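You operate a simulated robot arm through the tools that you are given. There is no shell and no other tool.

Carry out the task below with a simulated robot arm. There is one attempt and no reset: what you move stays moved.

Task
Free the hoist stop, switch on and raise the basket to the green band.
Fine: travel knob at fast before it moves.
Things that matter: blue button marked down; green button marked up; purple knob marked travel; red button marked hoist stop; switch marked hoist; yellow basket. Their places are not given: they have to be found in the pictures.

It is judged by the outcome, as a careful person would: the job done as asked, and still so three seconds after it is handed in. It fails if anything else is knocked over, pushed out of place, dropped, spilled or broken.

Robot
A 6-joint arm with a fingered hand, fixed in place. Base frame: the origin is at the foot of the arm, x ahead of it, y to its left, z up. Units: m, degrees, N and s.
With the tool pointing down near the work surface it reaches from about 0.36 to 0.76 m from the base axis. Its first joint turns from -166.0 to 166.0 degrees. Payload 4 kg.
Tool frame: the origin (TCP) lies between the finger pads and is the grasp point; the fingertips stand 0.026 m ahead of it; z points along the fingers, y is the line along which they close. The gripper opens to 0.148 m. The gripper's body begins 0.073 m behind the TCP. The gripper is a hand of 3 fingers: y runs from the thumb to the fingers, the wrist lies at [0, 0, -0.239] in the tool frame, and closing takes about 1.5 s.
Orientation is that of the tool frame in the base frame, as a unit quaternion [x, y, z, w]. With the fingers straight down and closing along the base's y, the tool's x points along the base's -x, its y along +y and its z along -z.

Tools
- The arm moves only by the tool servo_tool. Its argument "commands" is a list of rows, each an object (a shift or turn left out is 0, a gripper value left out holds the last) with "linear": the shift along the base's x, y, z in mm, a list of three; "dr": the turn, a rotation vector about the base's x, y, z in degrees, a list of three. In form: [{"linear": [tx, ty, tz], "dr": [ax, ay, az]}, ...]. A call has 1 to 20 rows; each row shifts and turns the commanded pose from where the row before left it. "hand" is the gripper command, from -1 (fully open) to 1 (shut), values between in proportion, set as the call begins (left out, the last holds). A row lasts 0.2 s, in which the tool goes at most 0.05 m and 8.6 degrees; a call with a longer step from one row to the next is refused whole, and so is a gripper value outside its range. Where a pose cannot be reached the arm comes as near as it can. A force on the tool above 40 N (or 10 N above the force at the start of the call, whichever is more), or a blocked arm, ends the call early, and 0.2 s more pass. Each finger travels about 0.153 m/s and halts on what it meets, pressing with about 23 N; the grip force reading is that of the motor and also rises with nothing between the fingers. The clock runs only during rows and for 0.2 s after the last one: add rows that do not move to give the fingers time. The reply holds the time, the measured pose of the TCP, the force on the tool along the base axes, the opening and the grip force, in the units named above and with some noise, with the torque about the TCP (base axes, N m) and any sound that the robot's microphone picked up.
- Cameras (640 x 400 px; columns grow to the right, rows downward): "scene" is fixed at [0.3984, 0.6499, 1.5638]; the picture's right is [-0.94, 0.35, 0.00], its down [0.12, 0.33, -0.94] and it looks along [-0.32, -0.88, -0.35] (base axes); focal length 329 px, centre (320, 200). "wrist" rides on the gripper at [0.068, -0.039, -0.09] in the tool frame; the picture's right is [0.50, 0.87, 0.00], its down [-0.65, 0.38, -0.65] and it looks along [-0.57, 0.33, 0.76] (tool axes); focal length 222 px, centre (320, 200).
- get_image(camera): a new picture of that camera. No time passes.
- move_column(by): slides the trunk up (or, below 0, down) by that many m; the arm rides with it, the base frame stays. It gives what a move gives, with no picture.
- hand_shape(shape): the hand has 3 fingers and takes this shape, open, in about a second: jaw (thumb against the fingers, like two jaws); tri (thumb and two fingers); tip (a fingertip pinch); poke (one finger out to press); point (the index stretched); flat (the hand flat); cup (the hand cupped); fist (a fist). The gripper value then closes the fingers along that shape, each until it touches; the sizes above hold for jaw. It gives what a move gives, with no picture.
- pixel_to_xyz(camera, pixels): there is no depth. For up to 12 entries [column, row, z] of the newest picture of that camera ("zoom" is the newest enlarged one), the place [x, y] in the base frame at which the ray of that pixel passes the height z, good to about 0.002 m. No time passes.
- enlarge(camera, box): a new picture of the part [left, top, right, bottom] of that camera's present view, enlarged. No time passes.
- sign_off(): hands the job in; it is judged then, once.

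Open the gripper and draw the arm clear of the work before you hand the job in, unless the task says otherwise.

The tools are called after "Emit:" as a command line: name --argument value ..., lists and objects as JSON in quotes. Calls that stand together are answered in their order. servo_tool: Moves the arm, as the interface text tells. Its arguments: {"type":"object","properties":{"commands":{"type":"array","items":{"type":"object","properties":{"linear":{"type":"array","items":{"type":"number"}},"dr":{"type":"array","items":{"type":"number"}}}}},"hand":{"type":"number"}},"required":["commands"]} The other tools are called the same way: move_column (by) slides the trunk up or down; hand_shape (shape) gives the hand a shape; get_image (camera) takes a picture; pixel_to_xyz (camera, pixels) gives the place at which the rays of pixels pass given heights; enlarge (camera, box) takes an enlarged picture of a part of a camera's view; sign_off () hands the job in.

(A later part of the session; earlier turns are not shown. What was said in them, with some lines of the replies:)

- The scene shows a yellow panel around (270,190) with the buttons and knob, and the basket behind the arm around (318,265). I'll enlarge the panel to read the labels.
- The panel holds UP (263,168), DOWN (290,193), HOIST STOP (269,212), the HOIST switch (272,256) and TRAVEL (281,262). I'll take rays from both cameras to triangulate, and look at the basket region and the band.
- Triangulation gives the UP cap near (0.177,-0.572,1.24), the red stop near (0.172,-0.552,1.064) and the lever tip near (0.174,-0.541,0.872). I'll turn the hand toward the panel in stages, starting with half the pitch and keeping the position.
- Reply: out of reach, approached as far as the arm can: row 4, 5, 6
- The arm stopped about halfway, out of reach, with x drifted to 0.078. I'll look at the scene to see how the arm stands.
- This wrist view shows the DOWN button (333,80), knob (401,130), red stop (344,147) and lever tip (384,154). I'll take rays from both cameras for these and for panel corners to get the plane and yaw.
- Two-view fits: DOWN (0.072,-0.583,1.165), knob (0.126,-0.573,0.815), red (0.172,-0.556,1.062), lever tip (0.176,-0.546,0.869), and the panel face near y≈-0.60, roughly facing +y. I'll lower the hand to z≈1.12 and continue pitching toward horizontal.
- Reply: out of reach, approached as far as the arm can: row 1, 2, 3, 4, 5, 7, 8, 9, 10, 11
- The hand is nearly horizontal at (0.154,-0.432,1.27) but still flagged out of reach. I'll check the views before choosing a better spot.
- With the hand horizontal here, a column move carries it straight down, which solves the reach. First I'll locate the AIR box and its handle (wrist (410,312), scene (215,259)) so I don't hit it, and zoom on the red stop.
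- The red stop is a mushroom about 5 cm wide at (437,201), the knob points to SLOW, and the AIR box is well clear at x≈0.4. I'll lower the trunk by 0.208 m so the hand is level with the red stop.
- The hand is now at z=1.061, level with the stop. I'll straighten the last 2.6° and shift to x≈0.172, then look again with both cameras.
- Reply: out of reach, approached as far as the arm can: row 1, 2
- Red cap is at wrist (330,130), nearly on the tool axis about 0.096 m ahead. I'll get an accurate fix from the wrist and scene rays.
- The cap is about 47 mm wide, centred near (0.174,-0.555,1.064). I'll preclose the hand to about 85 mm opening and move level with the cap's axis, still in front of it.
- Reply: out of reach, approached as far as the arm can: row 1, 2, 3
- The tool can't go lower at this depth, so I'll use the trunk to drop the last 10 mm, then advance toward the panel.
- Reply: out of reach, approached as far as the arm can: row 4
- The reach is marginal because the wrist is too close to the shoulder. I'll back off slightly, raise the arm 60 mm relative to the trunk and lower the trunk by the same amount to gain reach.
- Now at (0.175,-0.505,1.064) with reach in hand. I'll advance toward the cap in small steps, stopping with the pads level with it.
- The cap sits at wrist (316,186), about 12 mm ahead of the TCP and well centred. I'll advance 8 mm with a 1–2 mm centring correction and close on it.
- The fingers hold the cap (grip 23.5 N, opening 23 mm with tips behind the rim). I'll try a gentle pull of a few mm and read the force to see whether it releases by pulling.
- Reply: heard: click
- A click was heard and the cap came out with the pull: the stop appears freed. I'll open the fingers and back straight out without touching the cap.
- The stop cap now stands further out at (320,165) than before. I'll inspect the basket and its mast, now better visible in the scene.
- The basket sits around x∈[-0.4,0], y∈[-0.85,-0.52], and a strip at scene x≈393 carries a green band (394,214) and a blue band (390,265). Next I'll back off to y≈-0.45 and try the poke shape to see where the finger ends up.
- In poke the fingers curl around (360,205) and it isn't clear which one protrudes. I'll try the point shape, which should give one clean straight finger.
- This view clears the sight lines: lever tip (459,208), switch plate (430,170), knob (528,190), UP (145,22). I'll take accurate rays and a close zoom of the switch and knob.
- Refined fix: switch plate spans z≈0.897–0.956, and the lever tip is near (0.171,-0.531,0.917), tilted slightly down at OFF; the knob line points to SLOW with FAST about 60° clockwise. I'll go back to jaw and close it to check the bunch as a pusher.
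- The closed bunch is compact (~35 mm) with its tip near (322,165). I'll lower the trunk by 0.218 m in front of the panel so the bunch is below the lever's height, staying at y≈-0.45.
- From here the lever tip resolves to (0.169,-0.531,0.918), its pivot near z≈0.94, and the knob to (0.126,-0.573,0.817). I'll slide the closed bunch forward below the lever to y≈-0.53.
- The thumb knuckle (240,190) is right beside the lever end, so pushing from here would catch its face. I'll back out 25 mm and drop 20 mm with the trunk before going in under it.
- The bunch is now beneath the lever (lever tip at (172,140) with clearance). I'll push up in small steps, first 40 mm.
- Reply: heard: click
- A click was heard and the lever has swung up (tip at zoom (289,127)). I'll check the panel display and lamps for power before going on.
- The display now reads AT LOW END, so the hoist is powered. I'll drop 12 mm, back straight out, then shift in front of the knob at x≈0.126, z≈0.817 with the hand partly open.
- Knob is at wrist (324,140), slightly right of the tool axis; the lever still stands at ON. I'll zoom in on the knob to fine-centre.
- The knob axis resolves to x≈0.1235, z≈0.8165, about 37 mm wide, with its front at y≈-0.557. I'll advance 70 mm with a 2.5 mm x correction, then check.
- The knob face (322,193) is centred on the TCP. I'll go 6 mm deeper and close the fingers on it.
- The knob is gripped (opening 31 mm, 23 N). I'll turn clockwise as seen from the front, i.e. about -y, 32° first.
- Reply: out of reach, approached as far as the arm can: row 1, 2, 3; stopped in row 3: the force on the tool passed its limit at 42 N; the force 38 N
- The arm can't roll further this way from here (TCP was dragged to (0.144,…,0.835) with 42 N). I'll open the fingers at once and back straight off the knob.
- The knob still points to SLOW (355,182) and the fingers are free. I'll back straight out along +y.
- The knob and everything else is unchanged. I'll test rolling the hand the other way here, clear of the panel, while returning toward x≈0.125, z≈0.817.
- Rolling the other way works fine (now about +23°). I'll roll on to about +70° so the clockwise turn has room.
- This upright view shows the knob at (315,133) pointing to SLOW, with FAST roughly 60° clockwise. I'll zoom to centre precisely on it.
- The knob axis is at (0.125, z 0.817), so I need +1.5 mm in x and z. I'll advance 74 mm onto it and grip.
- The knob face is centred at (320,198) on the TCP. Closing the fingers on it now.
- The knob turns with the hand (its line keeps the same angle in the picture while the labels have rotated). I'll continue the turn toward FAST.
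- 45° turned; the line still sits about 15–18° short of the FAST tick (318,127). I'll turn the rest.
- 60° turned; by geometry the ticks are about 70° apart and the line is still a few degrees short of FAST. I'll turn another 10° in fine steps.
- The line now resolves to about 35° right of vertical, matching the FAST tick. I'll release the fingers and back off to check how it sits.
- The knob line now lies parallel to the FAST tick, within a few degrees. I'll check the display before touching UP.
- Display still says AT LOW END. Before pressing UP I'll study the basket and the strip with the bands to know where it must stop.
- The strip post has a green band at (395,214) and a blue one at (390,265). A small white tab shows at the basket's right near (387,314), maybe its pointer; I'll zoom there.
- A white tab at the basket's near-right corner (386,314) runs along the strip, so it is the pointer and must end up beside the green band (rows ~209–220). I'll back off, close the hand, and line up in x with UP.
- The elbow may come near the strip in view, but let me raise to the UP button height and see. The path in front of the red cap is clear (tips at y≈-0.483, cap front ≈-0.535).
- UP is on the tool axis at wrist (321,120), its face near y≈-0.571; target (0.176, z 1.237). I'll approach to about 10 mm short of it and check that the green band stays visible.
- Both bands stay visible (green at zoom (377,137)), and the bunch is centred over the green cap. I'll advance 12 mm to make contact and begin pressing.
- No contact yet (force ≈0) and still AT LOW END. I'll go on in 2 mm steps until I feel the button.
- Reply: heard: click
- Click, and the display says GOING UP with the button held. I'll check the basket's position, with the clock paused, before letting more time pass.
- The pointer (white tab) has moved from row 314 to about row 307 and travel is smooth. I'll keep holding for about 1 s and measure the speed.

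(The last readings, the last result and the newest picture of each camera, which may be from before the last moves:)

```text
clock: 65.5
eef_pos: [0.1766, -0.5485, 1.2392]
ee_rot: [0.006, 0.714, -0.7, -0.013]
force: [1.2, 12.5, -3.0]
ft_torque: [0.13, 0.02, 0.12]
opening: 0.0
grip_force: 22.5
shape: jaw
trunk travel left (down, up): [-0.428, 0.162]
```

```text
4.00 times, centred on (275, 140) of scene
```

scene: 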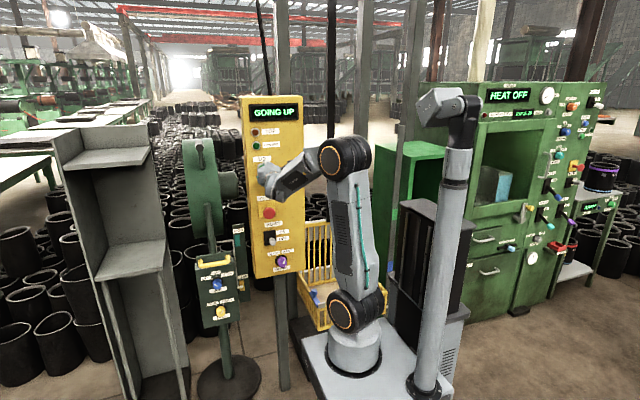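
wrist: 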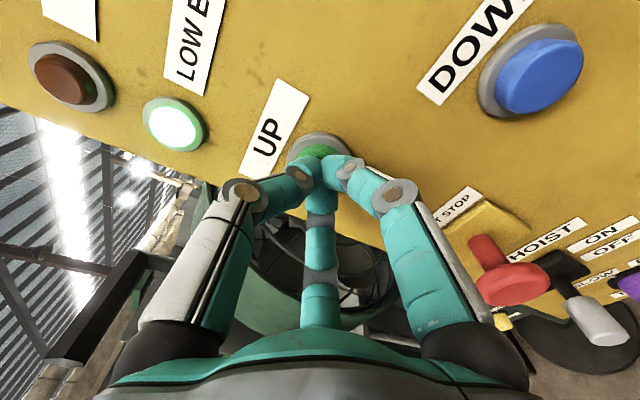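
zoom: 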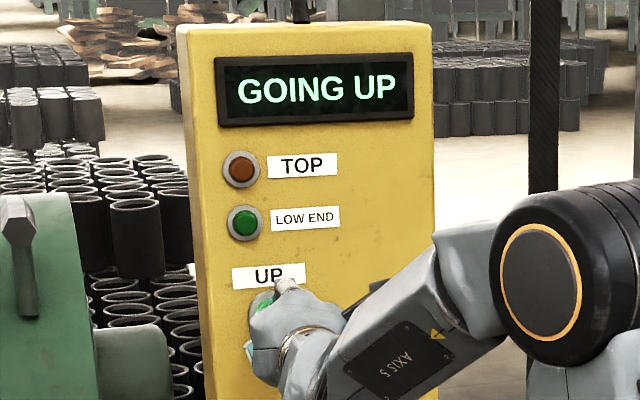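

The pointer is at about row 295, moving ~12 rows per second; the band centre is at row 214.5. I'll hold for another ~3 s, then check.

Emit:
servo_tool --commands '[{"linear": [0, 0, 0]}, {"linear": [0, 0, 0]}, {"linear": [0, 0, 0]}, {"linear": [0, 0, 0]}, {"linear": [0, 0, 0]}, {"linear": [0, 0, 0]}, {"linear": [0, 0, 0]}, {"linear": [0, 0, 0]}, {"linear": [0, 0, 0]}, {"linear": [0, 0, 0]}, {"linear": [0, 0, 0]}, {"linear": [0, 0, 0]}, {"linear": [0, 0, 0]}, {"linear": [0, 0, 0]}]'

Emit:
get_image --camera "scene"

Emit:
enlarge --camera "scene" --box '[360, 190, 420, 290]'

```text
clock: 68.5
eef_pos: [0.1776, -0.5472, 1.2378]
ee_rot: [0.005, 0.713, -0.701, -0.013]
force: [1.1, 12.9, -3.3]
ft_torque: [0.14, -0.01, 0.12]
opening: 0.0
grip_force: 23.0
shape: jaw
trunk travel left (down, up): [-0.428, 0.162]
```

```text
taken
```

scene: 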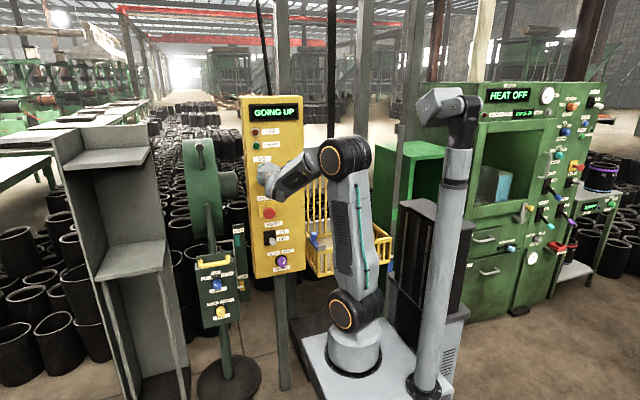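

```text
4.00 times, centred on (390, 240) of scene
```

zoom: 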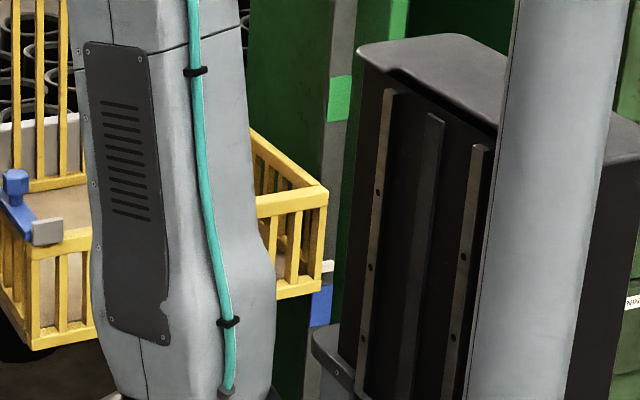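

The pointer is at row ~256, about 41 rows below the band centre and moving ~13 rows/s. With that margin, I'll release the button briefly to see whether it stops on release.

Emit:
servo_tool --commands '[{"linear": [0, 8, 0]}]'

Emit:
enlarge --camera "scene" --box '[360, 190, 420, 290]'

Emit:
enlarge --camera "scene" --box '[235, 90, 315, 190]'

```text
clock: 68.9
eef_pos: [0.1753, -0.5416, 1.2383]
ee_rot: [0.006, 0.713, -0.701, -0.012]
force: [0.5, 0.1, 0.8]
ft_torque: [-0.01, -0.01, 0.03]
opening: 0.0002
grip_force: 22.9
shape: jaw
trunk travel left (down, up): [-0.428, 0.162]
```

```text
4.00 times, centred on (390, 240) of scene
```

zoom: 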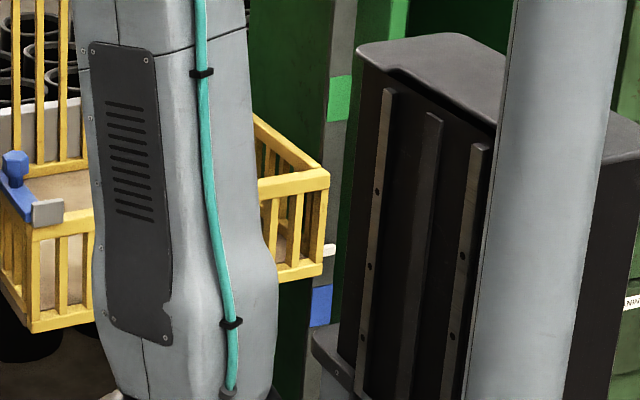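

```text
4.00 times, centred on (275, 140) of scene
```

zoom: 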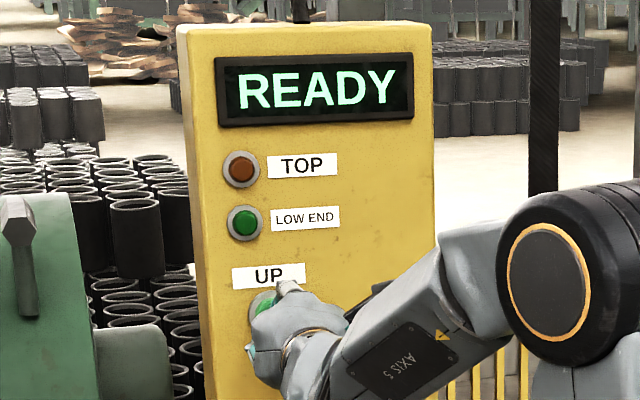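

It is hold-to-run: the display reads READY and the pointer is at row ~252.5. I'll idle briefly to see whether it coasts or sinks.

Emit:
servo_tool --commands '[{"linear": [0, 0, 0]}, {"linear": [0, 0, 0]}, {"linear": [0, 0, 0]}]'

Emit:
enlarge --camera "scene" --box '[360, 190, 420, 290]'

```text
clock: 69.7
eef_pos: [0.1758, -0.5419, 1.2387]
ee_rot: [0.005, 0.714, -0.7, -0.013]
force: [0.0, 0.9, -0.3]
ft_torque: [0.0, 0.03, 0.0]
opening: 0.0002
grip_force: 22.8
shape: jaw
trunk travel left (down, up): [-0.428, 0.162]
```

```text
4.00 times, centred on (390, 240) of scene
```

zoom: 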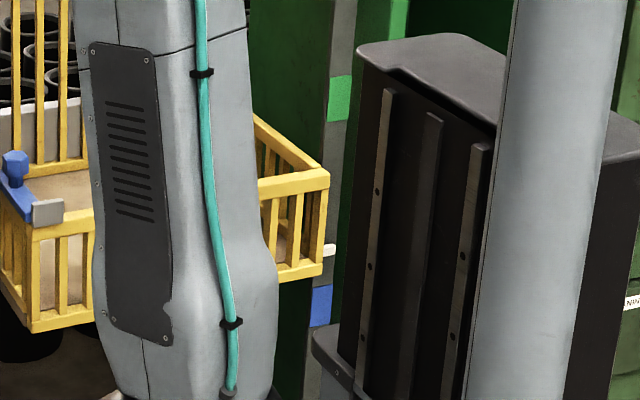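

No coasting or sinking: the pointer stays at row ~252.5, leaving ~37 rows (about 2.8 s). I'll press again and hold for about 2 s, then look before finishing.

Emit:
servo_tool --commands '[{"linear": [0, -8, 0]}, {"linear": [0, 0, 0]}, {"linear": [0, 0, 0]}, {"linear": [0, 0, 0]}, {"linear": [0, 0, 0]}, {"linear": [0, 0, 0]}, {"linear": [0, 0, 0]}, {"linear": [0, 0, 0]}, {"linear": [0, 0, 0]}]'

Emit:
enlarge --camera "scene" --box '[360, 190, 420, 290]'

Emit:
enlarge --camera "scene" --box '[235, 90, 315, 190]'

```text
clock: 71.7
eef_pos: [0.1769, -0.5484, 1.2384]
ee_rot: [0.005, 0.714, -0.7, -0.013]
force: [1.3, 13.2, -2.6]
ft_torque: [0.06, 0.02, 0.11]
opening: 0.0001
grip_force: 22.7
shape: jaw
trunk travel left (down, up): [-0.428, 0.162]
heard: click
```

```text
4.00 times, centred on (390, 240) of scene
```

zoom: 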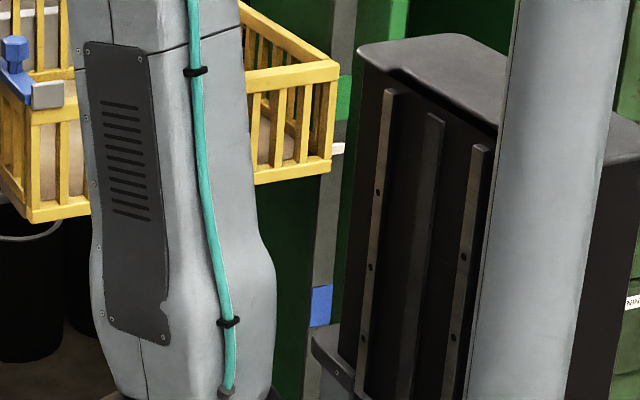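

```text
4.00 times, centred on (275, 140) of scene
```

zoom: 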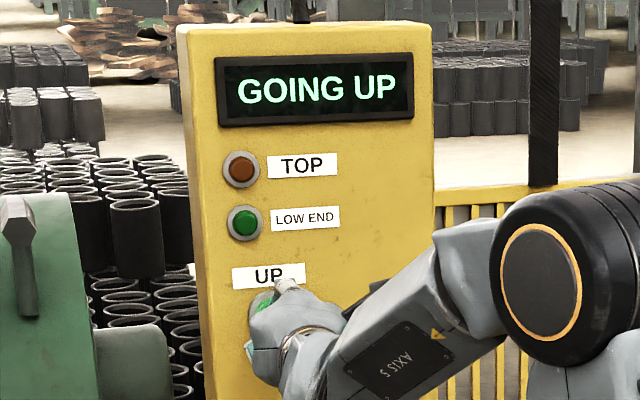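

The pointer is at zoom row 149 with the band at 75–122 (centre ~98). Three more hold rows (~33) plus the release (~15) should land near 101, so I'll do that in one call.

Emit:
servo_tool --commands '[{"linear": [0, 0, 0]}, {"linear": [0, 0, 0]}, {"linear": [0, 0, 0]}, {"linear": [0, 8, 0]}]'

Emit:
enlarge --camera "scene" --box '[360, 190, 420, 290]'

Emit:
enlarge --camera "scene" --box '[235, 90, 315, 190]'

```text
clock: 72.7
eef_pos: [0.1761, -0.5417, 1.2382]
ee_rot: [0.006, 0.713, -0.701, -0.013]
force: [-0.5, -0.4, 0.2]
ft_torque: [0.0, 0.04, 0.01]
opening: 0.0
grip_force: 22.8
shape: jaw
trunk travel left (down, up): [-0.428, 0.162]
```

```text
4.00 times, centred on (390, 240) of scene
```

zoom: 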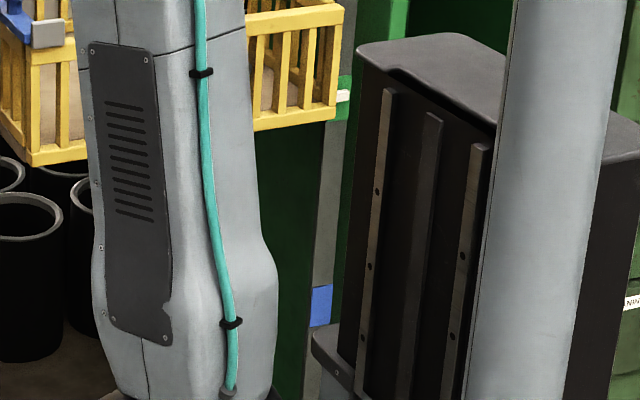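

```text
4.00 times, centred on (275, 140) of scene
```

zoom: 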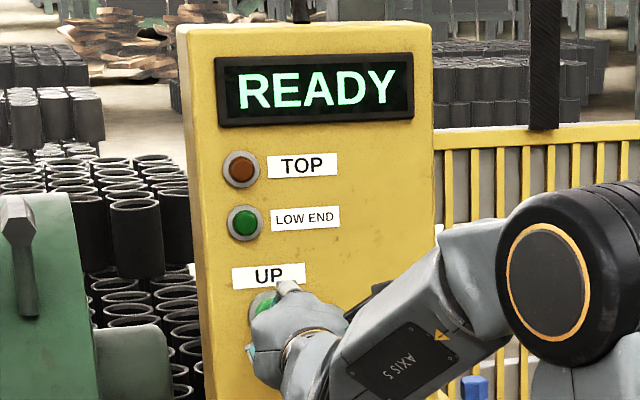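

The pointer now sits at zoom row 96 inside the green band (75–122), and the display reads READY. I'll draw the hand straight back from the panel and verify closely.

Emit:
servo_tool --commands '[{"linear": [0, 12, 0]}, {"linear": [0, 15, 0]}, {"linear": [0, 15, 0]}, {"linear": [0, 15, 0]}, {"linear": [0, 15, 0]}, {"linear": [0, 10, 0]}, {"linear": [0, 0, 0]}, {"linear": [0, 0, 0]}]'

Emit:
enlarge --camera "scene" --box '[380, 200, 410, 230]'

Emit:
get_image --camera "scene"

Emit:
get_image --camera "wrist"

```text
clock: 74.5
eef_pos: [0.1771, -0.4594, 1.2388]
ee_rot: [0.005, 0.714, -0.7, -0.012]
force: [0.0, 0.5, -0.2]
ft_torque: [0.03, -0.05, -0.03]
opening: 0.0
grip_force: 23.4
shape: jaw
trunk travel left (down, up): [-0.428, 0.162]
```

```text
13.33 times, centred on (395, 215) of scene
```

zoom: 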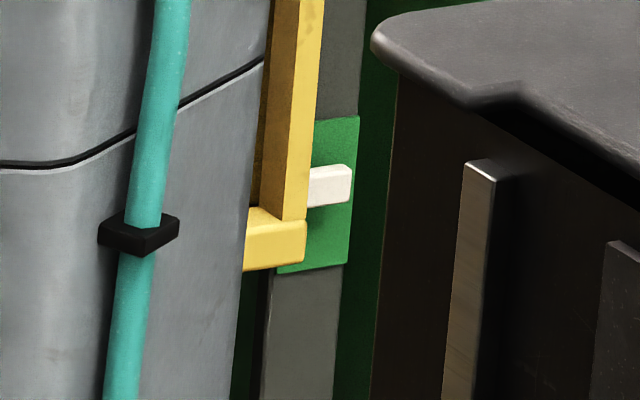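

```text
taken
```

scene: 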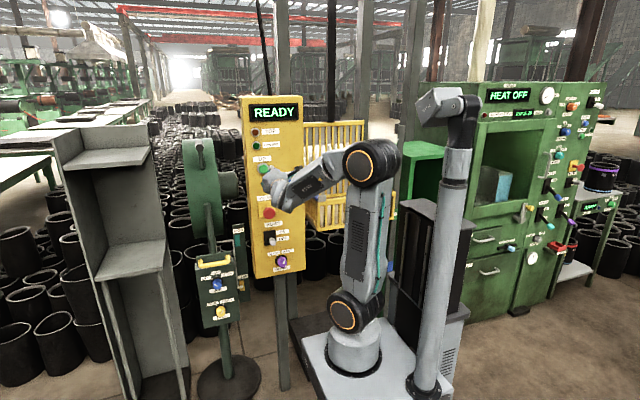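

```text
taken
```

wrist: 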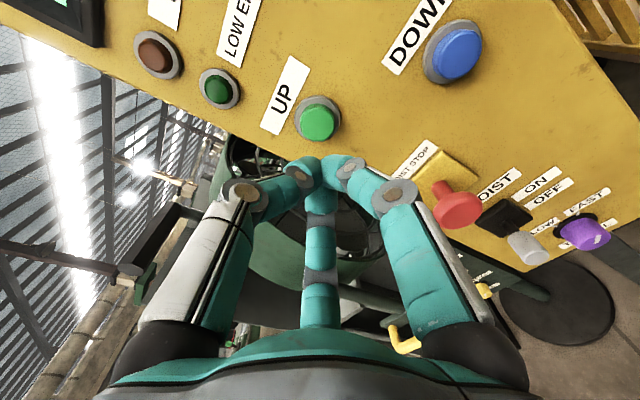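

The tab sits inside the green band as seen from here, but it stands somewhat in front of the strip and the camera looks down, so I need to check for parallax. I'll zoom in tighter first.

Emit:
enlarge --camera "scene" --box '[386, 205, 404, 225]'

Emit:
enlarge --camera "scene" --box '[370, 120, 410, 300]'

```text
16.00 times, centred on (395, 215) of scene
```

zoom: 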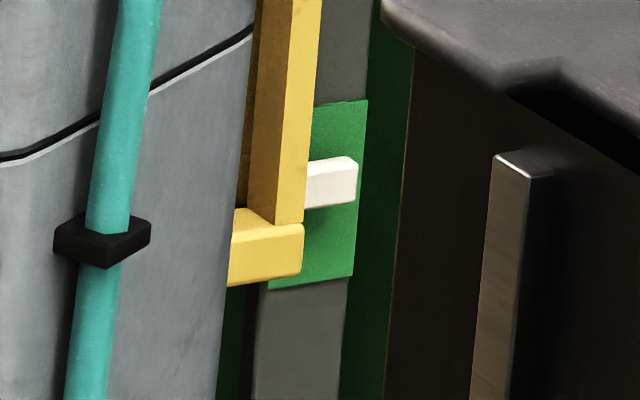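

```text
2.22 times, centred on (390, 210) of scene
```

zoom: 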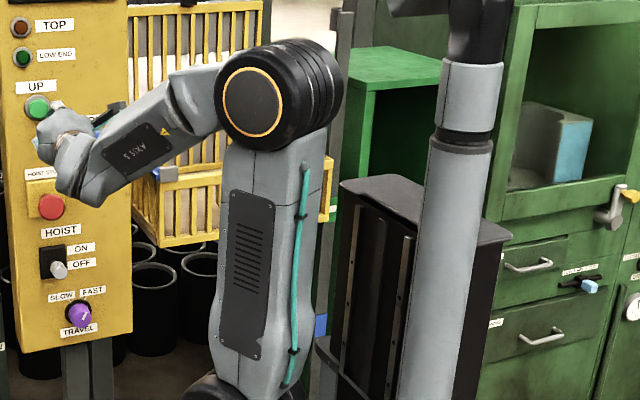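

From a single steep viewpoint I can't exclude a few cm of parallax, so I'll swing the hand (clear of panel and basket) to let the wrist camera see the tab and strip. Yawing -45° while moving to x≈-0.05, y≈-0.45.

Emit:
servo_tool --commands '[{"linear": [-22, 1, 0], "dr": [0, 0, -4.5]}, {"linear": [-22, 1, 0], "dr": [0, 0, -4.5]}, {"linear": [-22, 1, 0], "dr": [0, 0, -4.5]}, {"linear": [-22, 1, 0], "dr": [0, 0, -4.5]}, {"linear": [-22, 1, 0], "dr": [0, 0, -4.5]}, {"linear": [-22, 1, 0], "dr": [0, 0, -4.5]}, {"linear": [-22, 1, 0], "dr": [0, 0, -4.5]}, {"linear": [-22, 1, 0], "dr": [0, 0, -4.5]}, {"linear": [-22, 0, 0], "dr": [0, 0, -4.5]}, {"linear": [-22, 0, 0], "dr": [0, 0, -4.5]}]'

Emit:
get_image --camera "wrist"

Emit:
get_image --camera "scene"

```text
clock: 76.7
eef_pos: [-0.0437, -0.4522, 1.238]
ee_rot: [0.279, 0.657, -0.642, -0.28]
force: [-0.8, 1.1, 0.4]
ft_torque: [0.02, 0.01, 0.01]
opening: 0.0
grip_force: 22.6
shape: jaw
trunk travel left (down, up): [-0.428, 0.162]
```

```text
taken
```

wrist: 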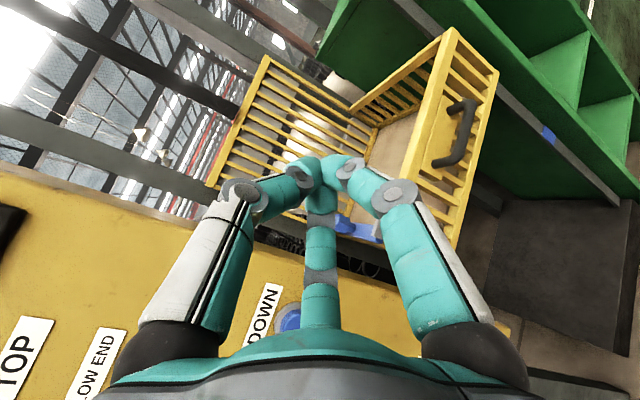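

```text
taken
```

scene: 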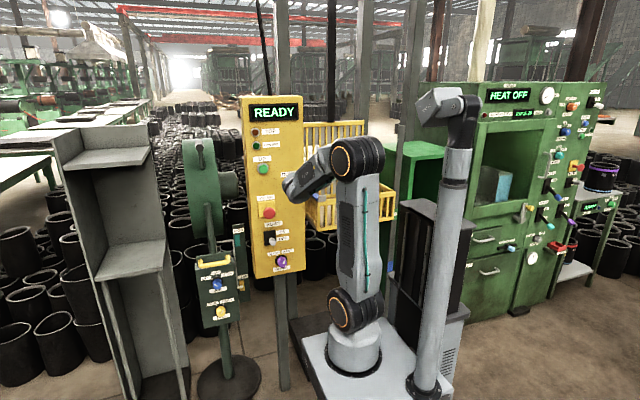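

The wrist view now shows the basket front with its handle and the strip behind it with the blue band at (548,135). I'll zoom in to find the tab and green band.

Emit:
enlarge --camera "wrist" --box '[380, 0, 600, 160]'

Emit:
enlarge --camera "scene" --box '[380, 195, 410, 235]'

```text
2.50 times, centred on (490, 80) of wrist
```

zoom: 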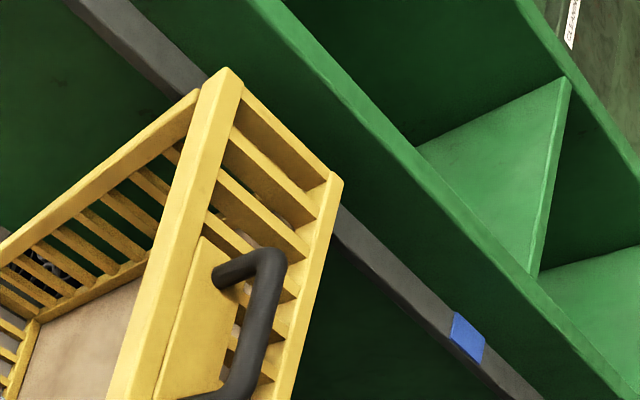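

```text
10.00 times, centred on (395, 215) of scene
```

zoom: 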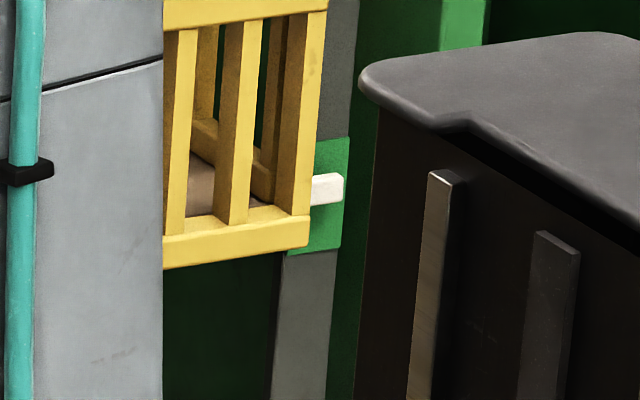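

Triangulating from this view: strip face at y≈-0.650, basket near-right corner at (-0.446,-0.611), and the tab is hidden behind that corner post, so it lies only ~1–3 cm in front of the strip. Corrected for parallax the tab is about 5–17 mm above the band centre, inside its ±29 mm, so it is good. I'll swing the hand back the way it came.

Emit:
servo_tool --commands '[{"linear": [22, 0, 0], "dr": [0, 0, 4.5]}, {"linear": [22, 0, 0], "dr": [0, 0, 4.5]}, {"linear": [22, -1, 0], "dr": [0, 0, 4.5]}, {"linear": [22, -1, 0], "dr": [0, 0, 4.5]}, {"linear": [22, -1, 0], "dr": [0, 0, 4.5]}, {"linear": [22, -1, 0], "dr": [0, 0, 4.5]}, {"linear": [22, 0, 0], "dr": [0, 0, 4.5]}, {"linear": [22, 0, 0], "dr": [0, 0, 4.5]}, {"linear": [15, 0, 0], "dr": [0, 0, 4.5]}, {"linear": [10, 0, 0], "dr": [0, 0, 4.5]}]'

Emit:
get_image --camera "wrist"

Emit:
enlarge --camera "scene" --box '[360, 190, 420, 290]'

```text
clock: 78.9
eef_pos: [0.1593, -0.4562, 1.2383]
ee_rot: [0.005, 0.713, -0.701, -0.013]
force: [0.5, 0.4, -0.6]
ft_torque: [0.01, 0.0, -0.02]
opening: 0.0
grip_force: 22.2
shape: jaw
trunk travel left (down, up): [-0.428, 0.162]
```

```text
taken
```

wrist: 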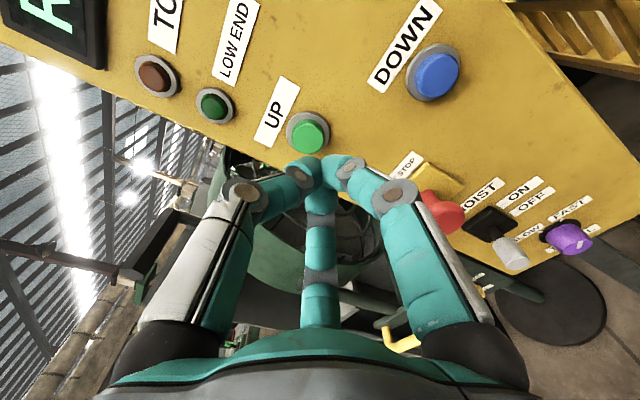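

```text
4.00 times, centred on (390, 240) of scene
```

zoom: 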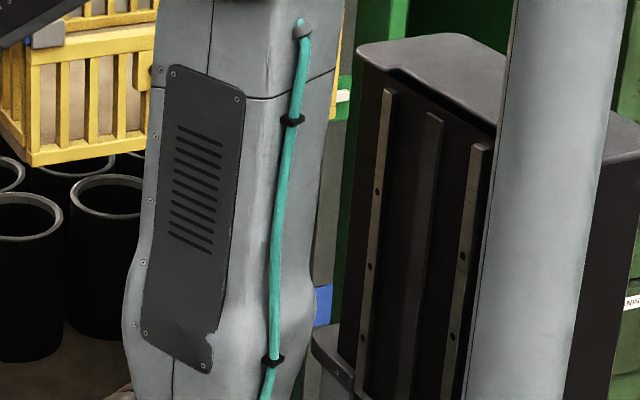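

Everything holds: the tab is still at row 96 in the band. I'll raise the trunk to its original height and turn the hand back down to the starting pose, away from the panel.

Emit:
move_column --by 0.097

Emit:
servo_tool --commands '[{"linear": [0, 5, 3], "dr": [8, 0, 0]}, {"linear": [-2, 5, 3], "dr": [8, 0, 0]}, {"linear": [-2, 6, 2], "dr": [8, 0, 0]}, {"linear": [-2, 6, 0], "dr": [8, 0, 0]}, {"linear": [-3, 6, 0], "dr": [8, 0, 0]}, {"linear": [-3, 6, 0], "dr": [8, 0, 0]}, {"linear": [-3, 6, 0], "dr": [8, 0, 0]}, {"linear": [-3, 6, 0], "dr": [8, 0, 0]}, {"linear": [-3, 6, 0], "dr": [8, 0, 0]}, {"linear": [-3, 6, 0], "dr": [8, 0, 0]}, {"linear": [0, 4, 0], "dr": [8, 0, 0]}, {"linear": [0, 0, 0]}]'

Emit:
get_image --camera "scene"

```text
clock: 80.2
eef_pos: [0.1572, -0.4547, 1.3353]
ee_rot: [0.005, 0.714, -0.7, -0.013]
force: [-0.2, -0.6, 0.2]
ft_torque: [0.03, -0.01, 0.0]
opening: 0.0001
grip_force: 22.6
shape: jaw
trunk travel left (down, up): [-0.525, 0.065]
```

```text
clock: 82.8
eef_pos: [0.1945, -0.3956, 1.2556]
ee_rot: [0.006, 0.946, -0.322, -0.039]
force: [0.2, -0.5, -0.1]
ft_torque: [0.0, 0.0, -0.02]
opening: 0.0001
grip_force: 22.8
shape: jaw
out of reach, approached as far as the arm can: row 5, 6, 7, 8, 9, 10, 11
trunk travel left (down, up): [-0.525, 0.065]
```

```text
taken
```

scene: 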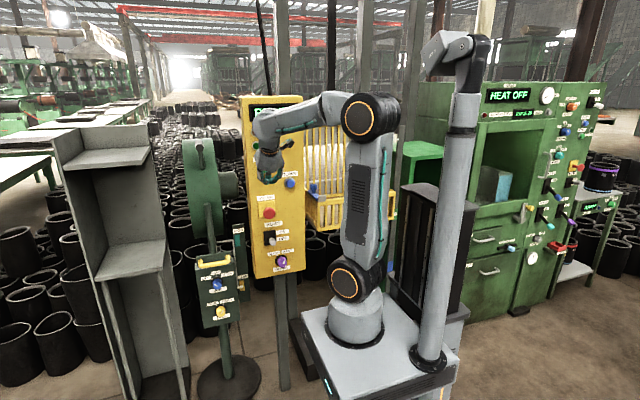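

The hand is drawn up and away (0.195,-0.396,1.256), partly tilted. I'll lift it further and finish pitching down in small steps, then open it.

Emit:
servo_tool --commands '[{"linear": [0, 3, 15]}, {"linear": [0, 3, 15]}, {"linear": [0, 3, 15]}, {"linear": [-5, 3, 15], "dr": [5, 0, 0]}, {"linear": [-5, 3, 10], "dr": [5, 0, 0]}, {"linear": [-5, 0, 5], "dr": [5, 0, 0]}, {"linear": [-5, 0, 5], "dr": [5, 0, 0]}, {"linear": [0, 0, 0]}]'

Emit:
get_image --camera "scene"

Emit:
get_image --camera "wrist"

```text
clock: 84.6
eef_pos: [0.2042, -0.3815, 1.2729]
ee_rot: [0.006, 0.943, -0.329, -0.044]
force: [0.0, -0.7, -0.3]
ft_torque: [-0.01, 0.0, 0.0]
opening: 0.0
grip_force: 23.0
shape: jaw
out of reach, approached as far as the arm can: row 1, 2, 3, 4, 5, 6, 7
trunk travel left (down, up): [-0.525, 0.065]
```

```text
taken
```

scene: 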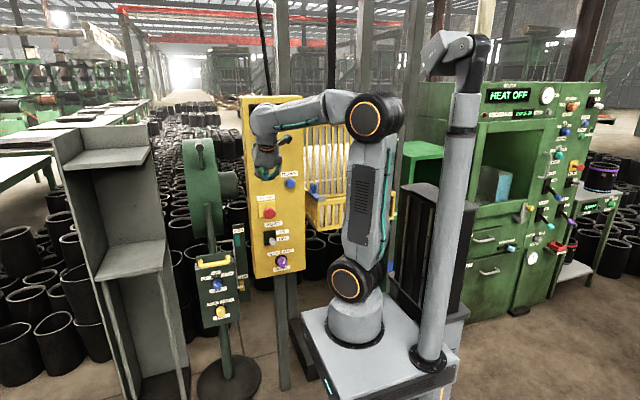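

```text
taken
```

wrist: 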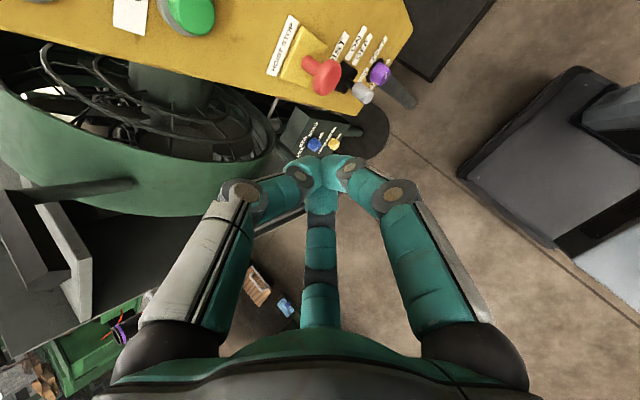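

The hand is well clear of the panel (TCP y≈-0.38). I'll open the gripper here, let a few seconds pass, and do a final check of everything.

Emit:
servo_tool --commands '[{"linear": [0, 0, 0]}, {"linear": [0, 0, 0]}, {"linear": [0, 0, 0]}, {"linear": [0, 0, 0]}, {"linear": [0, 0, 0]}, {"linear": [0, 0, 0]}, {"linear": [0, 0, 0]}, {"linear": [0, 0, 0]}, {"linear": [0, 0, 0]}, {"linear": [0, 0, 0]}]' --hand -1

Emit:
enlarge --camera "scene" --box '[380, 195, 410, 235]'

Emit:
enlarge --camera "scene" --box '[225, 85, 325, 285]'

Emit:
enlarge --camera "wrist" --box '[240, 0, 440, 160]'

```text
clock: 86.8
eef_pos: [0.2045, -0.3822, 1.2731]
ee_rot: [0.006, 0.943, -0.329, -0.043]
force: [0.4, 0.5, 0.4]
ft_torque: [0.0, -0.02, 0.02]
opening: 0.1475
grip_force: 0.2
shape: jaw
trunk travel left (down, up): [-0.525, 0.065]
```

```text
10.00 times, centred on (395, 215) of scene
```

zoom: 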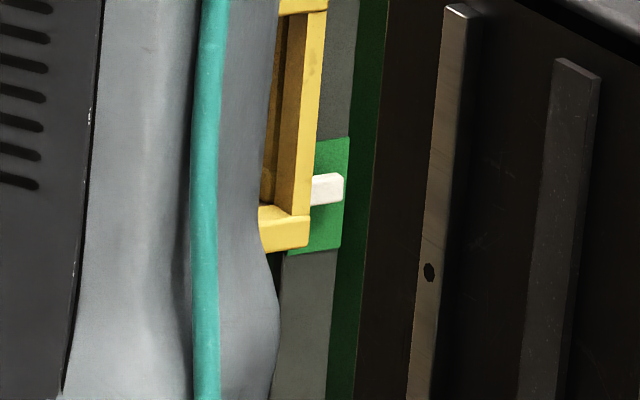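

```text
2.00 times, centred on (275, 185) of scene
```

zoom: 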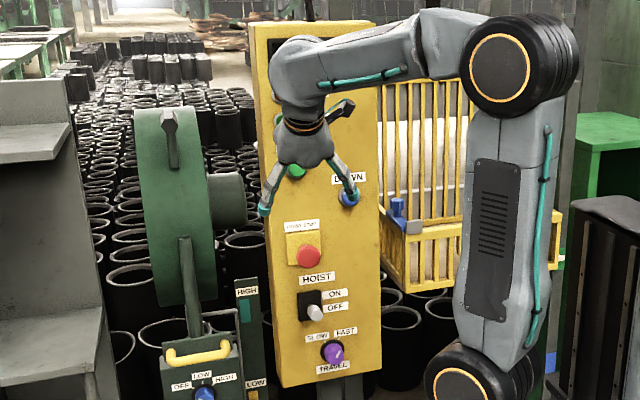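

```text
2.50 times, centred on (340, 80) of wrist
```

zoom: 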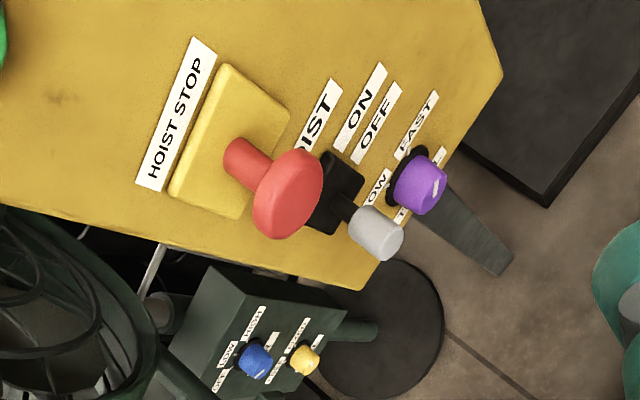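

The tab has stayed inside the green band for over 10 s, the stop is out, the switch is ON and the knob is at FAST. The gripper is open and clear of everything, so I'm handing the job in.

Emit:
sign_off

```text
The job is handed in.
```

I freed the hoist stop, switched the hoist on and raised the basket to the green band, then handed the job in. I haven't seen a verdict.

- **Hoist stop:** I pulled the red button out; it clicked and stayed out.
- **Hoist switch:** It is at ON, and the panel display came on as it flipped.
- **Travel knob:** I turned it to FAST before pressing UP. My first attempt hit the arm's roll limit and reached 42 N on the tool, so I let go, backed off and turned it from a different starting angle. The line sits within a few degrees of the FAST mark.
- **Basket:** UP only runs while it is held. I pressed it twice and released it once along the way to confirm the basket stops and does not sink. The basket's white pointer is inside the green band. I estimate it is 5–17 mm above the centre of a band about ±29 mm tall, and it has not moved in over 10 seconds since.

I saw nothing knocked over or pushed out of place. The gripper is open and drawn back from the panel.
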